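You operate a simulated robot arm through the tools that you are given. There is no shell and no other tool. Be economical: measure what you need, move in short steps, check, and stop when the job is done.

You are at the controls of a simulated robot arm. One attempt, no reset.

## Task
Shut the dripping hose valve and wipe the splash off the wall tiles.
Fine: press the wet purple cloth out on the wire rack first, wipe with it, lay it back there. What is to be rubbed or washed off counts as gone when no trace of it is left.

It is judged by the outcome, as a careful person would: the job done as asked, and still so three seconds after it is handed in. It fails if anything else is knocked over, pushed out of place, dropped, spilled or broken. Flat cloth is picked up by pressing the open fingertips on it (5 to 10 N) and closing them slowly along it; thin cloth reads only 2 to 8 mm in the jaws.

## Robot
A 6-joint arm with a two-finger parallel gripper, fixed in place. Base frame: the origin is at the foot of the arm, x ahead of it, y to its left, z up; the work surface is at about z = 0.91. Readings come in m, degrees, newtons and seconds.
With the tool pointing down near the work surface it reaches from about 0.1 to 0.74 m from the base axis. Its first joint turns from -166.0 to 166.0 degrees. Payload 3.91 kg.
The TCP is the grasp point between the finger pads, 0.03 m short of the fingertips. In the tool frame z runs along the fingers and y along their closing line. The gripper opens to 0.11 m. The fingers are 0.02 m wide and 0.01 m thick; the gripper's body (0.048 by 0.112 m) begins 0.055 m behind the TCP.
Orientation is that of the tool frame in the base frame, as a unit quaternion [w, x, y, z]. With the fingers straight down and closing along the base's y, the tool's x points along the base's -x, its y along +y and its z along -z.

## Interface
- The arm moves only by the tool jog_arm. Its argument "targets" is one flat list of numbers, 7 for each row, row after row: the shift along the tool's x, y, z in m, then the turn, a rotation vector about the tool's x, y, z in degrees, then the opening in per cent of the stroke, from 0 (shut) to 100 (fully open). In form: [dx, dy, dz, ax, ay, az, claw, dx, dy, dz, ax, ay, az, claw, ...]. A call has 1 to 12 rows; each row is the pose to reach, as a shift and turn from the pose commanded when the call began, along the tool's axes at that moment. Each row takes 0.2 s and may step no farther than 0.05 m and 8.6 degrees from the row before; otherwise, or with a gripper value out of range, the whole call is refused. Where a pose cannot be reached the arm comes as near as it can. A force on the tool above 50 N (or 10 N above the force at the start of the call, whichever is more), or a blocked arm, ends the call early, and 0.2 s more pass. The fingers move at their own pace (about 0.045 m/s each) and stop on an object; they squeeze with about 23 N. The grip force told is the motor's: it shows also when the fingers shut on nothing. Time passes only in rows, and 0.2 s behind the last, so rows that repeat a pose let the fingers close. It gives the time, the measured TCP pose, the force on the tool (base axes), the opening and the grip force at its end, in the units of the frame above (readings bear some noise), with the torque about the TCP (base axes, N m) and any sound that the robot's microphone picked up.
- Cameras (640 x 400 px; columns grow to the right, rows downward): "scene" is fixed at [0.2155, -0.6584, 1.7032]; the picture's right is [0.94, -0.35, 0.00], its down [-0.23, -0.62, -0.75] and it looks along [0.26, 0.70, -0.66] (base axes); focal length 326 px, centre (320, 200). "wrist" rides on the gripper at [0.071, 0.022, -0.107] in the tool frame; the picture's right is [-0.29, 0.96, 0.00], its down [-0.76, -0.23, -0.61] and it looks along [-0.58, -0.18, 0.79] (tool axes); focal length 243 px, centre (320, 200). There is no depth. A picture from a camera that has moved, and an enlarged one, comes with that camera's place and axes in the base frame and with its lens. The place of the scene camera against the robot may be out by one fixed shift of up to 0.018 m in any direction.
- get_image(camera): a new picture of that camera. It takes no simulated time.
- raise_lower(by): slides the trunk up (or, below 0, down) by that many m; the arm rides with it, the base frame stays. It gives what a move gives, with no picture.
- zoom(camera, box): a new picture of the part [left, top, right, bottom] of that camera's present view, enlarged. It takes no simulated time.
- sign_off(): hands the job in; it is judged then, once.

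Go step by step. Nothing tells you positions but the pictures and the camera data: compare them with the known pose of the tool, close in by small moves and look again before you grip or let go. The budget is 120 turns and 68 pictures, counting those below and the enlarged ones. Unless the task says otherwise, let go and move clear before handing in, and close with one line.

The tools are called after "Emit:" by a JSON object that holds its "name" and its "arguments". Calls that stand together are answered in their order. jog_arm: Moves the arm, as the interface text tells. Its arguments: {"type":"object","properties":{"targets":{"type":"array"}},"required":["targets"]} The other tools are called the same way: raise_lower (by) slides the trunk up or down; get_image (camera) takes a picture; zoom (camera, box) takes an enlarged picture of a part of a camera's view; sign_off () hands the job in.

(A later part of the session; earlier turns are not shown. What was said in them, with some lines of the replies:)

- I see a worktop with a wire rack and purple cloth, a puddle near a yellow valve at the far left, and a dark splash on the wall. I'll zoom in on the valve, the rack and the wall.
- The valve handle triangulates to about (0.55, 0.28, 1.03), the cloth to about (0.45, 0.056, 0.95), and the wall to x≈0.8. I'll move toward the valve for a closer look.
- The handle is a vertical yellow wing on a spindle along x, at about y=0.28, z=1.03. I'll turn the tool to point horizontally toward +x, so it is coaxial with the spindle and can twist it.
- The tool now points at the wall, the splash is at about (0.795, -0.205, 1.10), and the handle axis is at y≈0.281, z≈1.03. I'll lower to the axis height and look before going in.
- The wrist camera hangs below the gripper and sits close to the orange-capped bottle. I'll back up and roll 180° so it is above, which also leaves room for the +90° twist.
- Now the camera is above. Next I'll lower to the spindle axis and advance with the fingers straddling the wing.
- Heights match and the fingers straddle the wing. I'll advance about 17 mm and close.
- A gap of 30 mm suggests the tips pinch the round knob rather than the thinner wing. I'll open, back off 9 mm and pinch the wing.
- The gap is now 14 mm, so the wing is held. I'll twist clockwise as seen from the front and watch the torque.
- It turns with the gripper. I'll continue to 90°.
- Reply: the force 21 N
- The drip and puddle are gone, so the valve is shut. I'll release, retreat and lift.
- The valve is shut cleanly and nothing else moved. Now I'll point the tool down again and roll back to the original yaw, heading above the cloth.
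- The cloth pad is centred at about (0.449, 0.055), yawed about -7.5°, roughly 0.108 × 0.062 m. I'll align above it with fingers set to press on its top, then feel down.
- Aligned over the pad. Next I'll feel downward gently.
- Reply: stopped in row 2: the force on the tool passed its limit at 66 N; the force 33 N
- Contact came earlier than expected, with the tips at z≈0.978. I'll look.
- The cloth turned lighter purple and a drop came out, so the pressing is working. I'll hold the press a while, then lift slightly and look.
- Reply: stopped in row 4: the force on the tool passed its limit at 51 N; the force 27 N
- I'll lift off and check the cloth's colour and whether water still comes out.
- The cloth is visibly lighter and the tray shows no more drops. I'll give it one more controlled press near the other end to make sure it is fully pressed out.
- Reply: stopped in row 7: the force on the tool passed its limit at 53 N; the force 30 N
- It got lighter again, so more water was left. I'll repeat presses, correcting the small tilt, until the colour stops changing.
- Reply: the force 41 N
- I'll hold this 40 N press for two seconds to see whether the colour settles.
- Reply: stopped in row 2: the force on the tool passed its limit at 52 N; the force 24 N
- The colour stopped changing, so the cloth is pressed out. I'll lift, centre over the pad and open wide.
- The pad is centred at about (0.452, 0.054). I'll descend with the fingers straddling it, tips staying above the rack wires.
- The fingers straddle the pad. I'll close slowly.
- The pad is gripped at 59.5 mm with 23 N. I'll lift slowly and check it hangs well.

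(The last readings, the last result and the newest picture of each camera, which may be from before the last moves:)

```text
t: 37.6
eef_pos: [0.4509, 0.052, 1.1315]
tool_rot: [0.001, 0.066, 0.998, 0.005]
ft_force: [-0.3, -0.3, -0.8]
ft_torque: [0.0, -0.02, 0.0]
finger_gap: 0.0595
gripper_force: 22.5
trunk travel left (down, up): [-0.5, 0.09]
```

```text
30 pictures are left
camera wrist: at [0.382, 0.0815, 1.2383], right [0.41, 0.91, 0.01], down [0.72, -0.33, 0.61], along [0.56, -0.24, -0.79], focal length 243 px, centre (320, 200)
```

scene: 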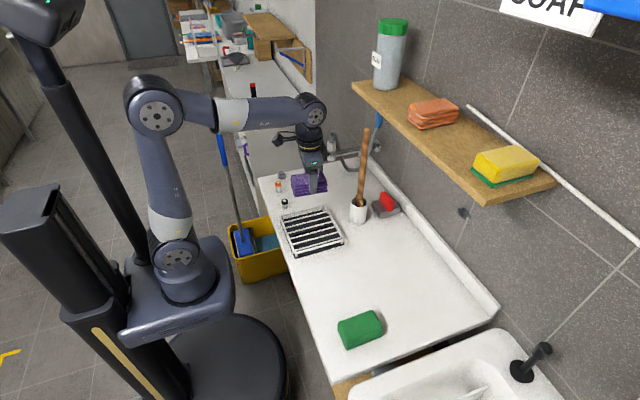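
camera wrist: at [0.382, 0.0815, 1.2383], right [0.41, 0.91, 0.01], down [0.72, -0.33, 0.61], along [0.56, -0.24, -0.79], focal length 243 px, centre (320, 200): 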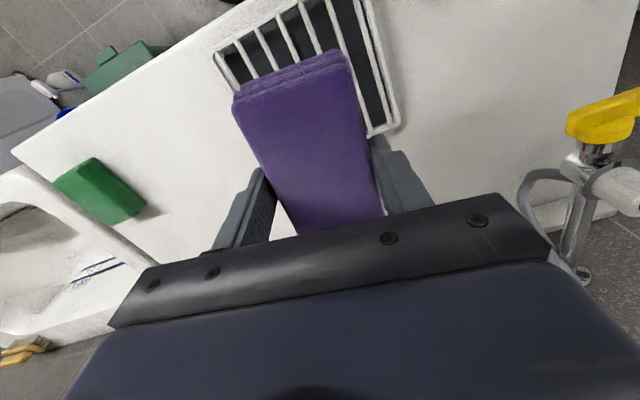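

The pad is firmly held. I'll carry it over to y≈-0.2 clear of the brush, then pitch the tool to face the wall below the shelf.

Emit:
{"name": "jog_arm", "arguments": {"targets": [0, -0.042, -0.012, 0, 0, -1.25, 30, -0.001, -0.084, -0.024, 0, 0, -2.5, 30, -0.001, -0.126, -0.036, 0, 0, -3.75, 30, -0.002, -0.168, -0.048, 0, 0, -5, 30, -0.002, -0.21, -0.06, 0, 0, -6.25, 30, -0.003, -0.252, -0.07, 0, 0, -7.5, 30]}}

Emit:
{"name": "jog_arm", "arguments": {"targets": [-0.01, 0, 0.009, 0, -8.2, 0, 30, -0.02, 0, 0.018, 0, -16.4, 0, 30, -0.03, 0, 0.027, 0, -24.6, 0, 30, -0.04, 0, 0.036, 0, -32.8, 0, 30, -0.05, 0, 0.045, 0, -41, 0, 30, -0.06, 0, 0.054, 0, -49.2, 0, 30, -0.07, 0, 0.063, 0, -57.4, 0, 30, -0.08, 0, 0.072, 0, -65.6, 0, 30, -0.09, 0, 0.081, 0, -73.8, 0, 30, -0.1, 0, 0.09, 0, -82, 0, 30, -0.11, 0, 0.1, 0, -90, 0, 30]}}

Emit:
{"name": "get_image", "arguments": {"camera": "scene"}}

Emit:
{"name": "get_image", "arguments": {"camera": "wrist"}}

```text
t: 39.0
eef_pos: [0.4187, -0.1984, 1.1979]
tool_rot: [0.002, 0.0, 1.0, 0.005]
ft_force: [-0.1, -0.3, 0.4]
ft_torque: [0.02, -0.03, 0.04]
finger_gap: 0.0596
gripper_force: 22.8
trunk travel left (down, up): [-0.5, 0.09]
```

```text
t: 41.4
eef_pos: [0.532, -0.1993, 1.0994]
tool_rot: [0.709, 0.002, 0.705, 0.004]
ft_force: [-0.3, 0.8, -0.1]
ft_torque: [0.05, 0.03, 0.04]
finger_gap: 0.0597
gripper_force: 22.9
trunk travel left (down, up): [-0.5, 0.09]
```

```text
29 pictures are left
```

scene: 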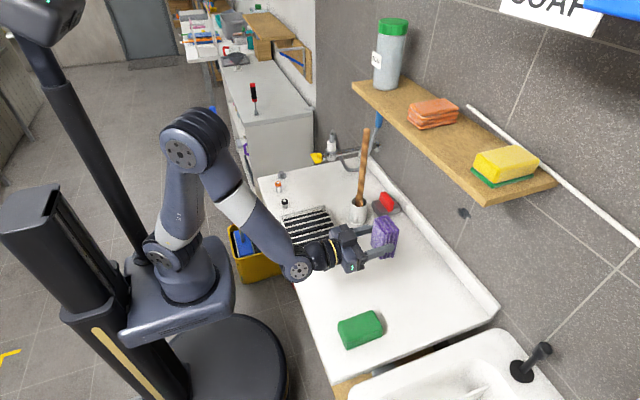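

```text
28 pictures are left
camera wrist: at [0.4245, -0.1762, 1.0278], right [0.0, 0.95, 0.3], down [-0.61, -0.24, 0.75], along [0.79, -0.18, 0.58], focal length 243 px, centre (320, 200)
```

wrist: 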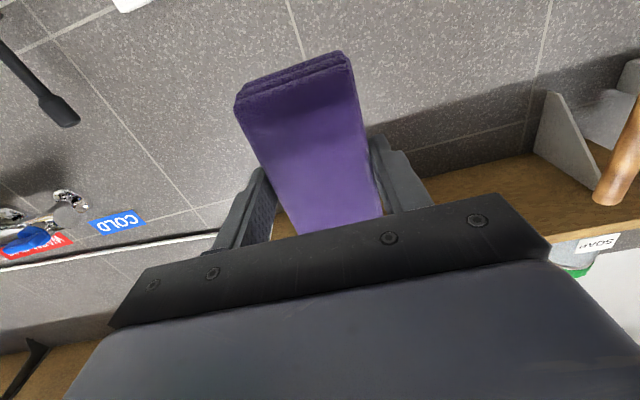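

The splash is hidden behind the pad and lies straight ahead at about (0.795, -0.203, 1.10). I'll advance to just short of the wall.

Emit:
{"name": "jog_arm", "arguments": {"targets": [0, -0.001, 0.04, 0, 0, 0, 30, 0, -0.002, 0.08, 0, 0, 0, 30, 0, -0.004, 0.12, 0, 0, 0, 30, 0, -0.004, 0.16, 0, 0, 0, 30, 0, -0.004, 0.19, 0, 0, 0, 30]}}

Emit:
{"name": "zoom", "arguments": {"camera": "scene", "box": [360, 150, 520, 250]}}

Emit:
{"name": "get_image", "arguments": {"camera": "wrist"}}

```text
t: 42.6
eef_pos: [0.7217, -0.2024, 1.0988]
tool_rot: [0.708, 0.003, 0.706, 0.003]
ft_force: [0.4, -0.2, -0.9]
ft_torque: [-0.03, 0.01, 0.03]
finger_gap: 0.0594
gripper_force: 22.8
trunk travel left (down, up): [-0.5, 0.09]
```

```text
4.00 times, centred on (440, 200) of scene
camera zoom: at [0.2155, -0.6584, 1.7032], right [0.94, -0.35, 0.0], down [-0.23, -0.62, -0.75], along [0.26, 0.7, -0.66], focal length 1303 px, centre (-160, 200)
```

zoom: 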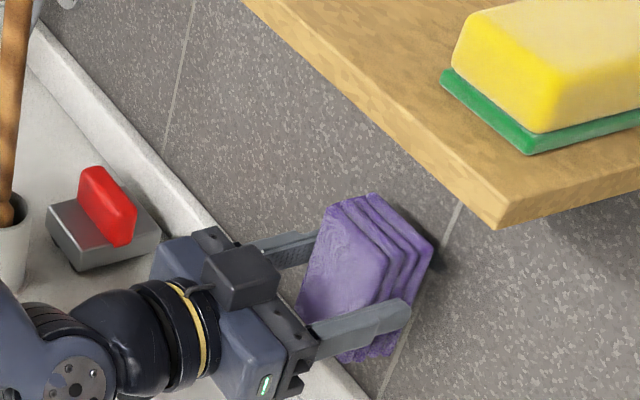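

```text
26 pictures are left
camera wrist: at [0.615, -0.1808, 1.028], right [0.0, 0.95, 0.3], down [-0.61, -0.24, 0.76], along [0.79, -0.18, 0.58], focal length 243 px, centre (320, 200)
```

wrist: 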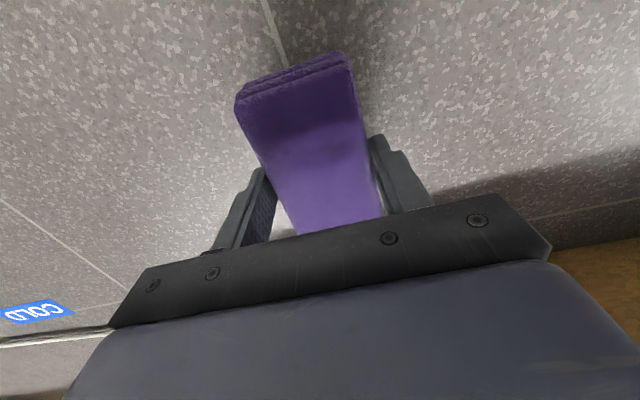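

Projection puts the pad centre right on the splash. I'll approach contact in small steps.

Emit:
{"name": "jog_arm", "arguments": {"targets": [0, 0, 0.012, 0, 0, 0, 30, 0, 0, 0.02, 0, 0, 0, 30, 0, 0, 0.024, 0, 0, 0, 30]}}

```text
t: 43.4
eef_pos: [0.746, -0.2018, 1.1013]
tool_rot: [0.708, 0.003, 0.706, 0.003]
ft_force: [0.0, -0.1, -0.3]
ft_torque: [0.0, 0.0, -0.01]
finger_gap: 0.059
gripper_force: 22.4
trunk travel left (down, up): [-0.5, 0.09]
```

Emit:
{"name": "jog_arm", "arguments": {"targets": [0, 0, 0.003, 0, 0, 0, 30, 0, 0, 0.005, 0, 0, 0, 30]}}

```text
t: 44.0
eef_pos: [0.7504, -0.201, 1.1005]
tool_rot: [0.708, 0.002, 0.706, 0.003]
ft_force: [-1.3, 0.9, -0.3]
ft_torque: [0.01, 0.01, 0.04]
finger_gap: 0.0592
gripper_force: 23.1
trunk travel left (down, up): [-0.5, 0.09]
```

Emit:
{"name": "jog_arm", "arguments": {"targets": [0, 0, 0.002, 0, 0, 0, 30, 0, 0, 0.004, 0, 0, 0, 30]}}

```text
t: 44.6
eef_pos: [0.7543, -0.2017, 1.0991]
tool_rot: [0.708, 0.003, 0.706, 0.002]
ft_force: [0.5, -0.5, -0.4]
ft_torque: [-0.02, 0.03, 0.0]
finger_gap: 0.0592
gripper_force: 22.9
trunk travel left (down, up): [-0.5, 0.09]
```

Emit:
{"name": "jog_arm", "arguments": {"targets": [0, 0, 0.002, 0, 0, 0, 30, 0, 0, 0.004, 0, 0, 0, 30, 0, 0, 0.006, 0, 0, 0, 30]}}

Emit:
{"name": "zoom", "arguments": {"camera": "scene", "box": [400, 170, 496, 230]}}

```text
t: 45.4
eef_pos: [0.757, -0.2022, 1.0993]
tool_rot: [0.708, 0.002, 0.706, 0.004]
ft_force: [-22.7, 2.3, -3.6]
ft_torque: [-0.07, 0.03, 0.03]
finger_gap: 0.0592
gripper_force: 23.3
trunk travel left (down, up): [-0.5, 0.09]
```

```text
6.67 times, centred on (448, 200) of scene
camera zoom: at [0.2155, -0.6584, 1.7032], right [0.94, -0.35, 0.0], down [-0.23, -0.62, -0.75], along [0.26, 0.7, -0.66], focal length 2172 px, centre (-533, 200)
```

zoom: 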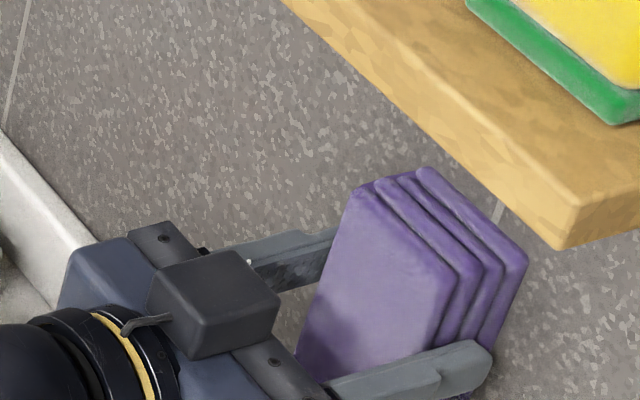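

Flat contact with the wall at 23 N. I'll ease slightly and rub up/down and side to side in small strokes.

Emit:
{"name": "jog_arm", "arguments": {"targets": [0, 0, -0.001, 0, 0, 0, 30, 0, 0.015, -0.001, 0, 0, 0, 30, 0, 0.03, -0.001, 0, 0, 0, 30, 0, 0.015, -0.001, 0, 0, 0, 30, 0, 0, -0.001, 0, 0, 0, 30, 0, -0.015, -0.001, 0, 0, 0, 30, 0, -0.03, -0.001, 0, 0, 0, 30, 0, -0.015, -0.001, 0, 0, 0, 30, 0, 0, -0.001, 0, 0, 0, 30, 0.015, 0, -0.001, 0, 0, 0, 30, 0.025, 0, -0.001, 0, 0, 0, 30, 0.015, 0, -0.001, 0, 0, 0, 30]}}

```text
t: 48.0
eef_pos: [0.7581, -0.1996, 1.0845]
tool_rot: [0.708, 0.004, 0.706, 0.003]
ft_force: [-14.4, 0.4, -5.7]
ft_torque: [-0.03, -0.44, 0.1]
finger_gap: 0.059
gripper_force: 23.0
trunk travel left (down, up): [-0.5, 0.09]
```

Emit:
{"name": "jog_arm", "arguments": {"targets": [-0.015, 0, 0, 0, 0, 0, 30, -0.03, 0.01, 0, 0, 0, 0, 30, -0.04, 0.02, 0, 0, 0, 0, 30, -0.025, 0.025, 0, 0, 0, 0, 30, -0.01, 0.025, 0, 0, 0, 0, 30, 0.0, 0.015, 0, 0, 0, 0, 30, -0.01, 0, 0, 0, 0, 0, 30, -0.025, -0.01, 0, 0, 0, 0, 30, -0.04, -0.02, 0, 0, 0, 0, 30, -0.025, -0.03, 0, 0, 0, 0, 30, -0.01, -0.025, 0, 0, 0, 0, 30, -0.01, -0.01, 0, 0, 0, 0, 30]}}

Emit:
{"name": "jog_arm", "arguments": {"targets": [0, 0.01, -0.015, 0, 0, 0, 30, 0, 0.01, -0.05, 0, 0, 0, 30, 0, 0.01, -0.1, 0, 0, 0, 30]}}

Emit:
{"name": "zoom", "arguments": {"camera": "scene", "box": [400, 170, 520, 245]}}

```text
t: 50.6
eef_pos: [0.7582, -0.2122, 1.0948]
tool_rot: [0.709, 0.004, 0.705, 0.003]
ft_force: [-8.6, -2.3, -0.3]
ft_torque: [-0.03, -0.2, -0.06]
finger_gap: 0.0598
gripper_force: 23.0
trunk travel left (down, up): [-0.5, 0.09]
```

```text
t: 51.4
eef_pos: [0.6587, -0.2017, 1.0964]
tool_rot: [0.708, 0.003, 0.706, 0.003]
ft_force: [0.2, -0.1, 0.1]
ft_torque: [0.03, -0.01, -0.01]
finger_gap: 0.0595
gripper_force: 23.0
trunk travel left (down, up): [-0.5, 0.09]
```

```text
5.33 times, centred on (460, 208) of scene
camera zoom: at [0.2155, -0.6584, 1.7032], right [0.94, -0.35, 0.0], down [-0.23, -0.62, -0.75], along [0.26, 0.7, -0.66], focal length 1737 px, centre (-427, 160)
```

zoom: 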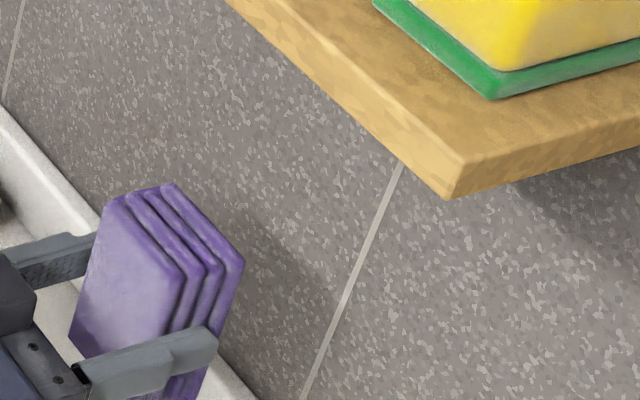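

The splash spot and grout line look clean. I'll back out and verify the wall from the wrist camera and scene.

Emit:
{"name": "jog_arm", "arguments": {"targets": [0, 0, -0.04, 0, 0, 0, 30, 0, 0, -0.08, 0, 0, 0, 30, 0, 0, -0.125, 0, 0, 0, 30]}}

Emit:
{"name": "jog_arm", "arguments": {"targets": [-0.009, 0, -0.01, 0, 8.2, 0, 30, -0.018, 0, -0.02, 0, 16.4, 0, 30, -0.027, 0, -0.03, 0, 24.6, 0, 30, -0.036, 0, -0.04, 0, 32.8, 0, 30, -0.045, 0, -0.05, 0, 41, 0, 30, -0.054, 0, -0.06, 0, 49.2, 0, 30, -0.063, 0, -0.07, 0, 57.4, 0, 30, -0.072, 0, -0.08, 0, 65.6, 0, 30, -0.081, 0, -0.09, 0, 73.8, 0, 30, -0.09, 0, -0.1, 0, 82, 0, 30, -0.1, 0, -0.11, 0, 90, 0, 30]}}

Emit:
{"name": "zoom", "arguments": {"camera": "scene", "box": [370, 130, 610, 280]}}

```text
t: 52.2
eef_pos: [0.5351, -0.2026, 1.0965]
tool_rot: [0.708, 0.003, 0.706, 0.002]
ft_force: [-0.4, -0.5, 0.1]
ft_torque: [0.0, 0.04, 0.0]
finger_gap: 0.0591
gripper_force: 23.1
trunk travel left (down, up): [-0.5, 0.09]
```

```text
t: 54.6
eef_pos: [0.4234, -0.2031, 1.1947]
tool_rot: [0.001, 0.0, 1.0, 0.003]
ft_force: [0.3, 0.1, -0.7]
ft_torque: [-0.03, -0.01, 0.03]
finger_gap: 0.0594
gripper_force: 23.1
trunk travel left (down, up): [-0.5, 0.09]
```

```text
2.67 times, centred on (490, 205) of scene
camera zoom: at [0.2155, -0.6584, 1.7032], right [0.94, -0.35, 0.0], down [-0.23, -0.62, -0.75], along [0.26, 0.7, -0.66], focal length 869 px, centre (-133, 187)
```

zoom: 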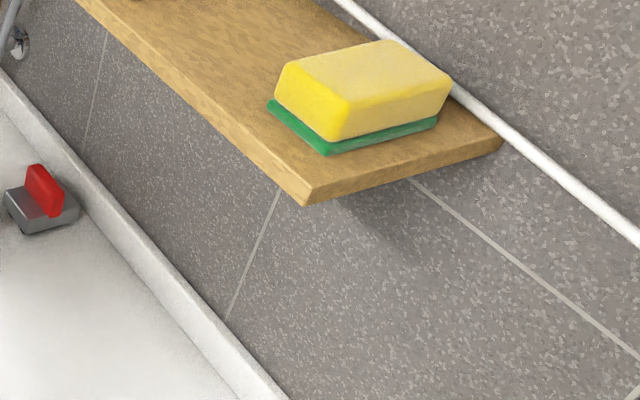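

The wall is clean. Now I'll carry the cloth back above the rack at the original spot.

Emit:
{"name": "jog_arm", "arguments": {"targets": [-0.005, 0.043, 0, 0, 0, 1.2, 30, -0.01, 0.086, 0, 0, 0, 2.5, 30, -0.015, 0.129, 0, 0, 0, 3.7, 30, -0.02, 0.172, 0, 0, 0, 5, 30, -0.025, 0.215, 0.02, 0, 0, 6.2, 30, -0.028, 0.258, 0.04, 0, 0, 7.5, 30, -0.028, 0.258, 0.08, 0, 0, 7.5, 30, -0.028, 0.258, 0.12, 0, 0, 7.5, 30]}}

Emit:
{"name": "zoom", "arguments": {"camera": "scene", "box": [250, 160, 378, 240]}}

Emit:
{"name": "get_image", "arguments": {"camera": "wrist"}}

```text
t: 56.4
eef_pos: [0.4545, 0.057, 1.0759]
tool_rot: [0.003, 0.066, 0.998, 0.005]
ft_force: [-0.4, 0.4, 0.3]
ft_torque: [0.0, 0.0, -0.01]
finger_gap: 0.0594
gripper_force: 22.9
trunk travel left (down, up): [-0.5, 0.09]
```

```text
5.00 times, centred on (314, 200) of scene
camera zoom: at [0.2155, -0.6584, 1.7032], right [0.94, -0.35, 0.0], down [-0.23, -0.62, -0.75], along [0.26, 0.7, -0.66], focal length 1629 px, centre (350, 200)
```

zoom: 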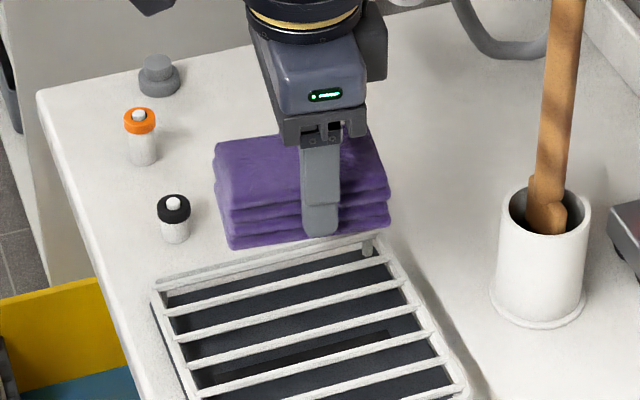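

```text
21 pictures are left
camera wrist: at [0.3851, 0.0862, 1.1829], right [0.41, 0.91, 0.01], down [0.72, -0.33, 0.61], along [0.56, -0.24, -0.79], focal length 243 px, centre (320, 200)
```

wrist: 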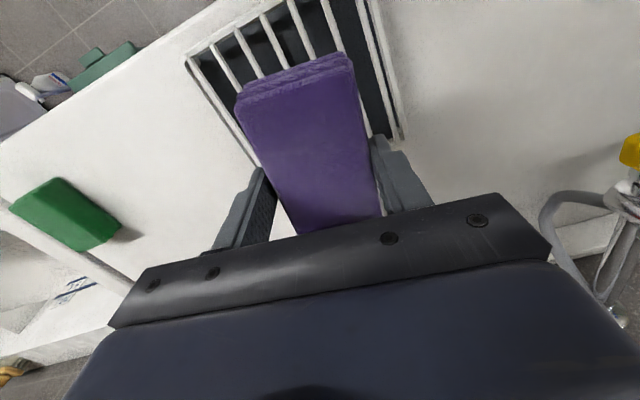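

Position matches the pick pose within 3 mm. I'll lower it to the rack, slowing at the end.

Emit:
{"name": "jog_arm", "arguments": {"targets": [0.003, -0.002, 0.03, 0, 0, 0, 30, 0.003, -0.002, 0.06, 0, 0, 0, 30, 0.003, -0.002, 0.08, 0, 0, 0, 30, 0.003, -0.002, 0.086, 0, 0, 0, 30, 0.003, -0.002, 0.09, 0, 0, 0, 30]}}

```text
t: 57.6
eef_pos: [0.4494, 0.0564, 0.9861]
tool_rot: [0.001, 0.065, 0.998, 0.004]
ft_force: [0.5, -1.2, -1.0]
ft_torque: [-0.05, -0.04, 0.0]
finger_gap: 0.0594
gripper_force: 22.8
trunk travel left (down, up): [-0.5, 0.09]
```

Emit:
{"name": "jog_arm", "arguments": {"targets": [0, 0, 0.002, 0, 0, 0, 30, 0, 0, 0.004, 0, 0, 0, 30]}}

Emit:
{"name": "zoom", "arguments": {"camera": "scene", "box": [266, 180, 362, 240]}}

```text
t: 58.2
eef_pos: [0.4497, 0.0561, 0.982]
tool_rot: [0.002, 0.065, 0.998, 0.005]
ft_force: [0.1, 0.5, 1.7]
ft_torque: [-0.02, -0.09, 0.01]
finger_gap: 0.0592
gripper_force: 23.0
trunk travel left (down, up): [-0.5, 0.09]
```

```text
6.67 times, centred on (314, 210) of scene
camera zoom: at [0.2155, -0.6584, 1.7032], right [0.94, -0.35, 0.0], down [-0.23, -0.62, -0.75], along [0.26, 0.7, -0.66], focal length 2172 px, centre (360, 133)
```

zoom: 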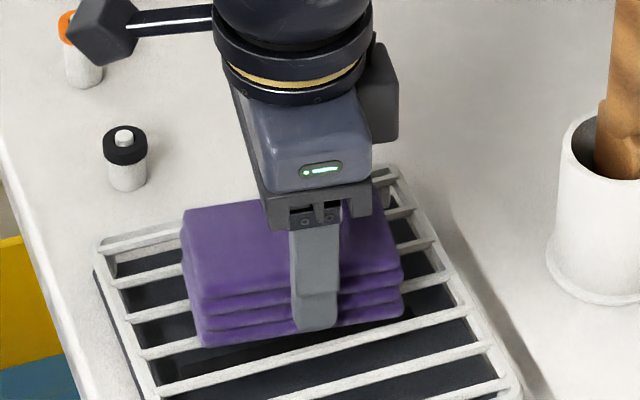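

The pad is just touching the rack, at the same place as before. I'll settle 1 mm, open slowly and lift away.

Emit:
{"name": "jog_arm", "arguments": {"targets": [0, 0, 0.0015, 0, 0, 0, 30, 0, 0, 0.0015, 0, 0, 0, 56, 0, 0, 0.0015, 0, 0, 0, 65, 0, 0, 0.0015, 0, 0, 0, 80, 0, 0, 0.0015, 0, 0, 0, 95, 0, 0, 0.0015, 0, 0, 0, 95, 0, 0, -0.02, 0, 0, 0, 95, 0, 0, -0.06, 0, 0, 0, 95, 0, 0, -0.1, 0, 0, 0, 95, 0, 0, -0.15, 0, 0, 0, 95, 0, 0, -0.19, 0, 0, 0, 95]}}

Emit:
{"name": "get_image", "arguments": {"camera": "scene"}}

Emit:
{"name": "zoom", "arguments": {"camera": "scene", "box": [250, 120, 410, 220]}}

Emit:
{"name": "get_image", "arguments": {"camera": "wrist"}}

```text
t: 60.6
eef_pos: [0.4474, 0.0531, 1.1713]
tool_rot: [0.001, 0.066, 0.998, 0.004]
ft_force: [0.2, -0.3, -0.1]
ft_torque: [-0.02, 0.03, -0.04]
finger_gap: 0.1045
gripper_force: 0.1
trunk travel left (down, up): [-0.5, 0.09]
```

```text
19 pictures are left
```

scene: 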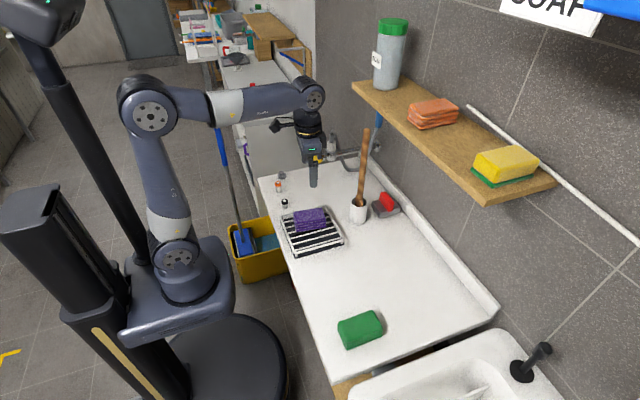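

```text
4.00 times, centred on (330, 170) of scene
camera zoom: at [0.2155, -0.6584, 1.7032], right [0.94, -0.35, 0.0], down [-0.23, -0.62, -0.75], along [0.26, 0.7, -0.66], focal length 1303 px, centre (280, 320)
```

zoom: 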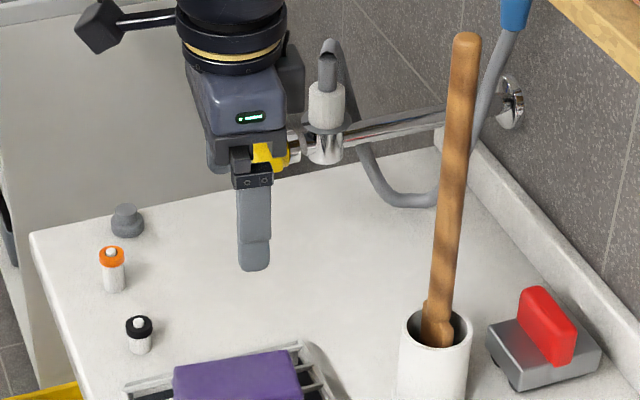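

```text
17 pictures are left
camera wrist: at [0.3787, 0.0828, 1.2786], right [0.41, 0.91, 0.01], down [0.72, -0.33, 0.61], along [0.56, -0.24, -0.79], focal length 243 px, centre (320, 200)
```

wrist: 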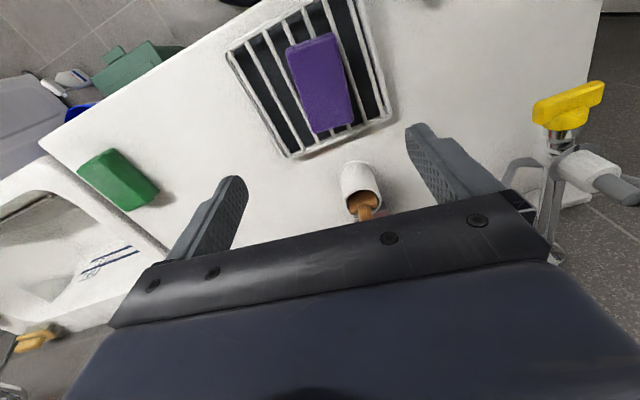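

The cloth is back on the rack, the valve is shut with no drip, the wall is clean and nothing else has moved. I'm handing in.

Emit:
{"name": "sign_off", "arguments": {}}

```text
The job is handed in.
```

The hose valve is shut and no longer dripping, the splash is wiped off the wall tiles with no trace visible, and the pressed-out purple cloth is back on the wire rack.
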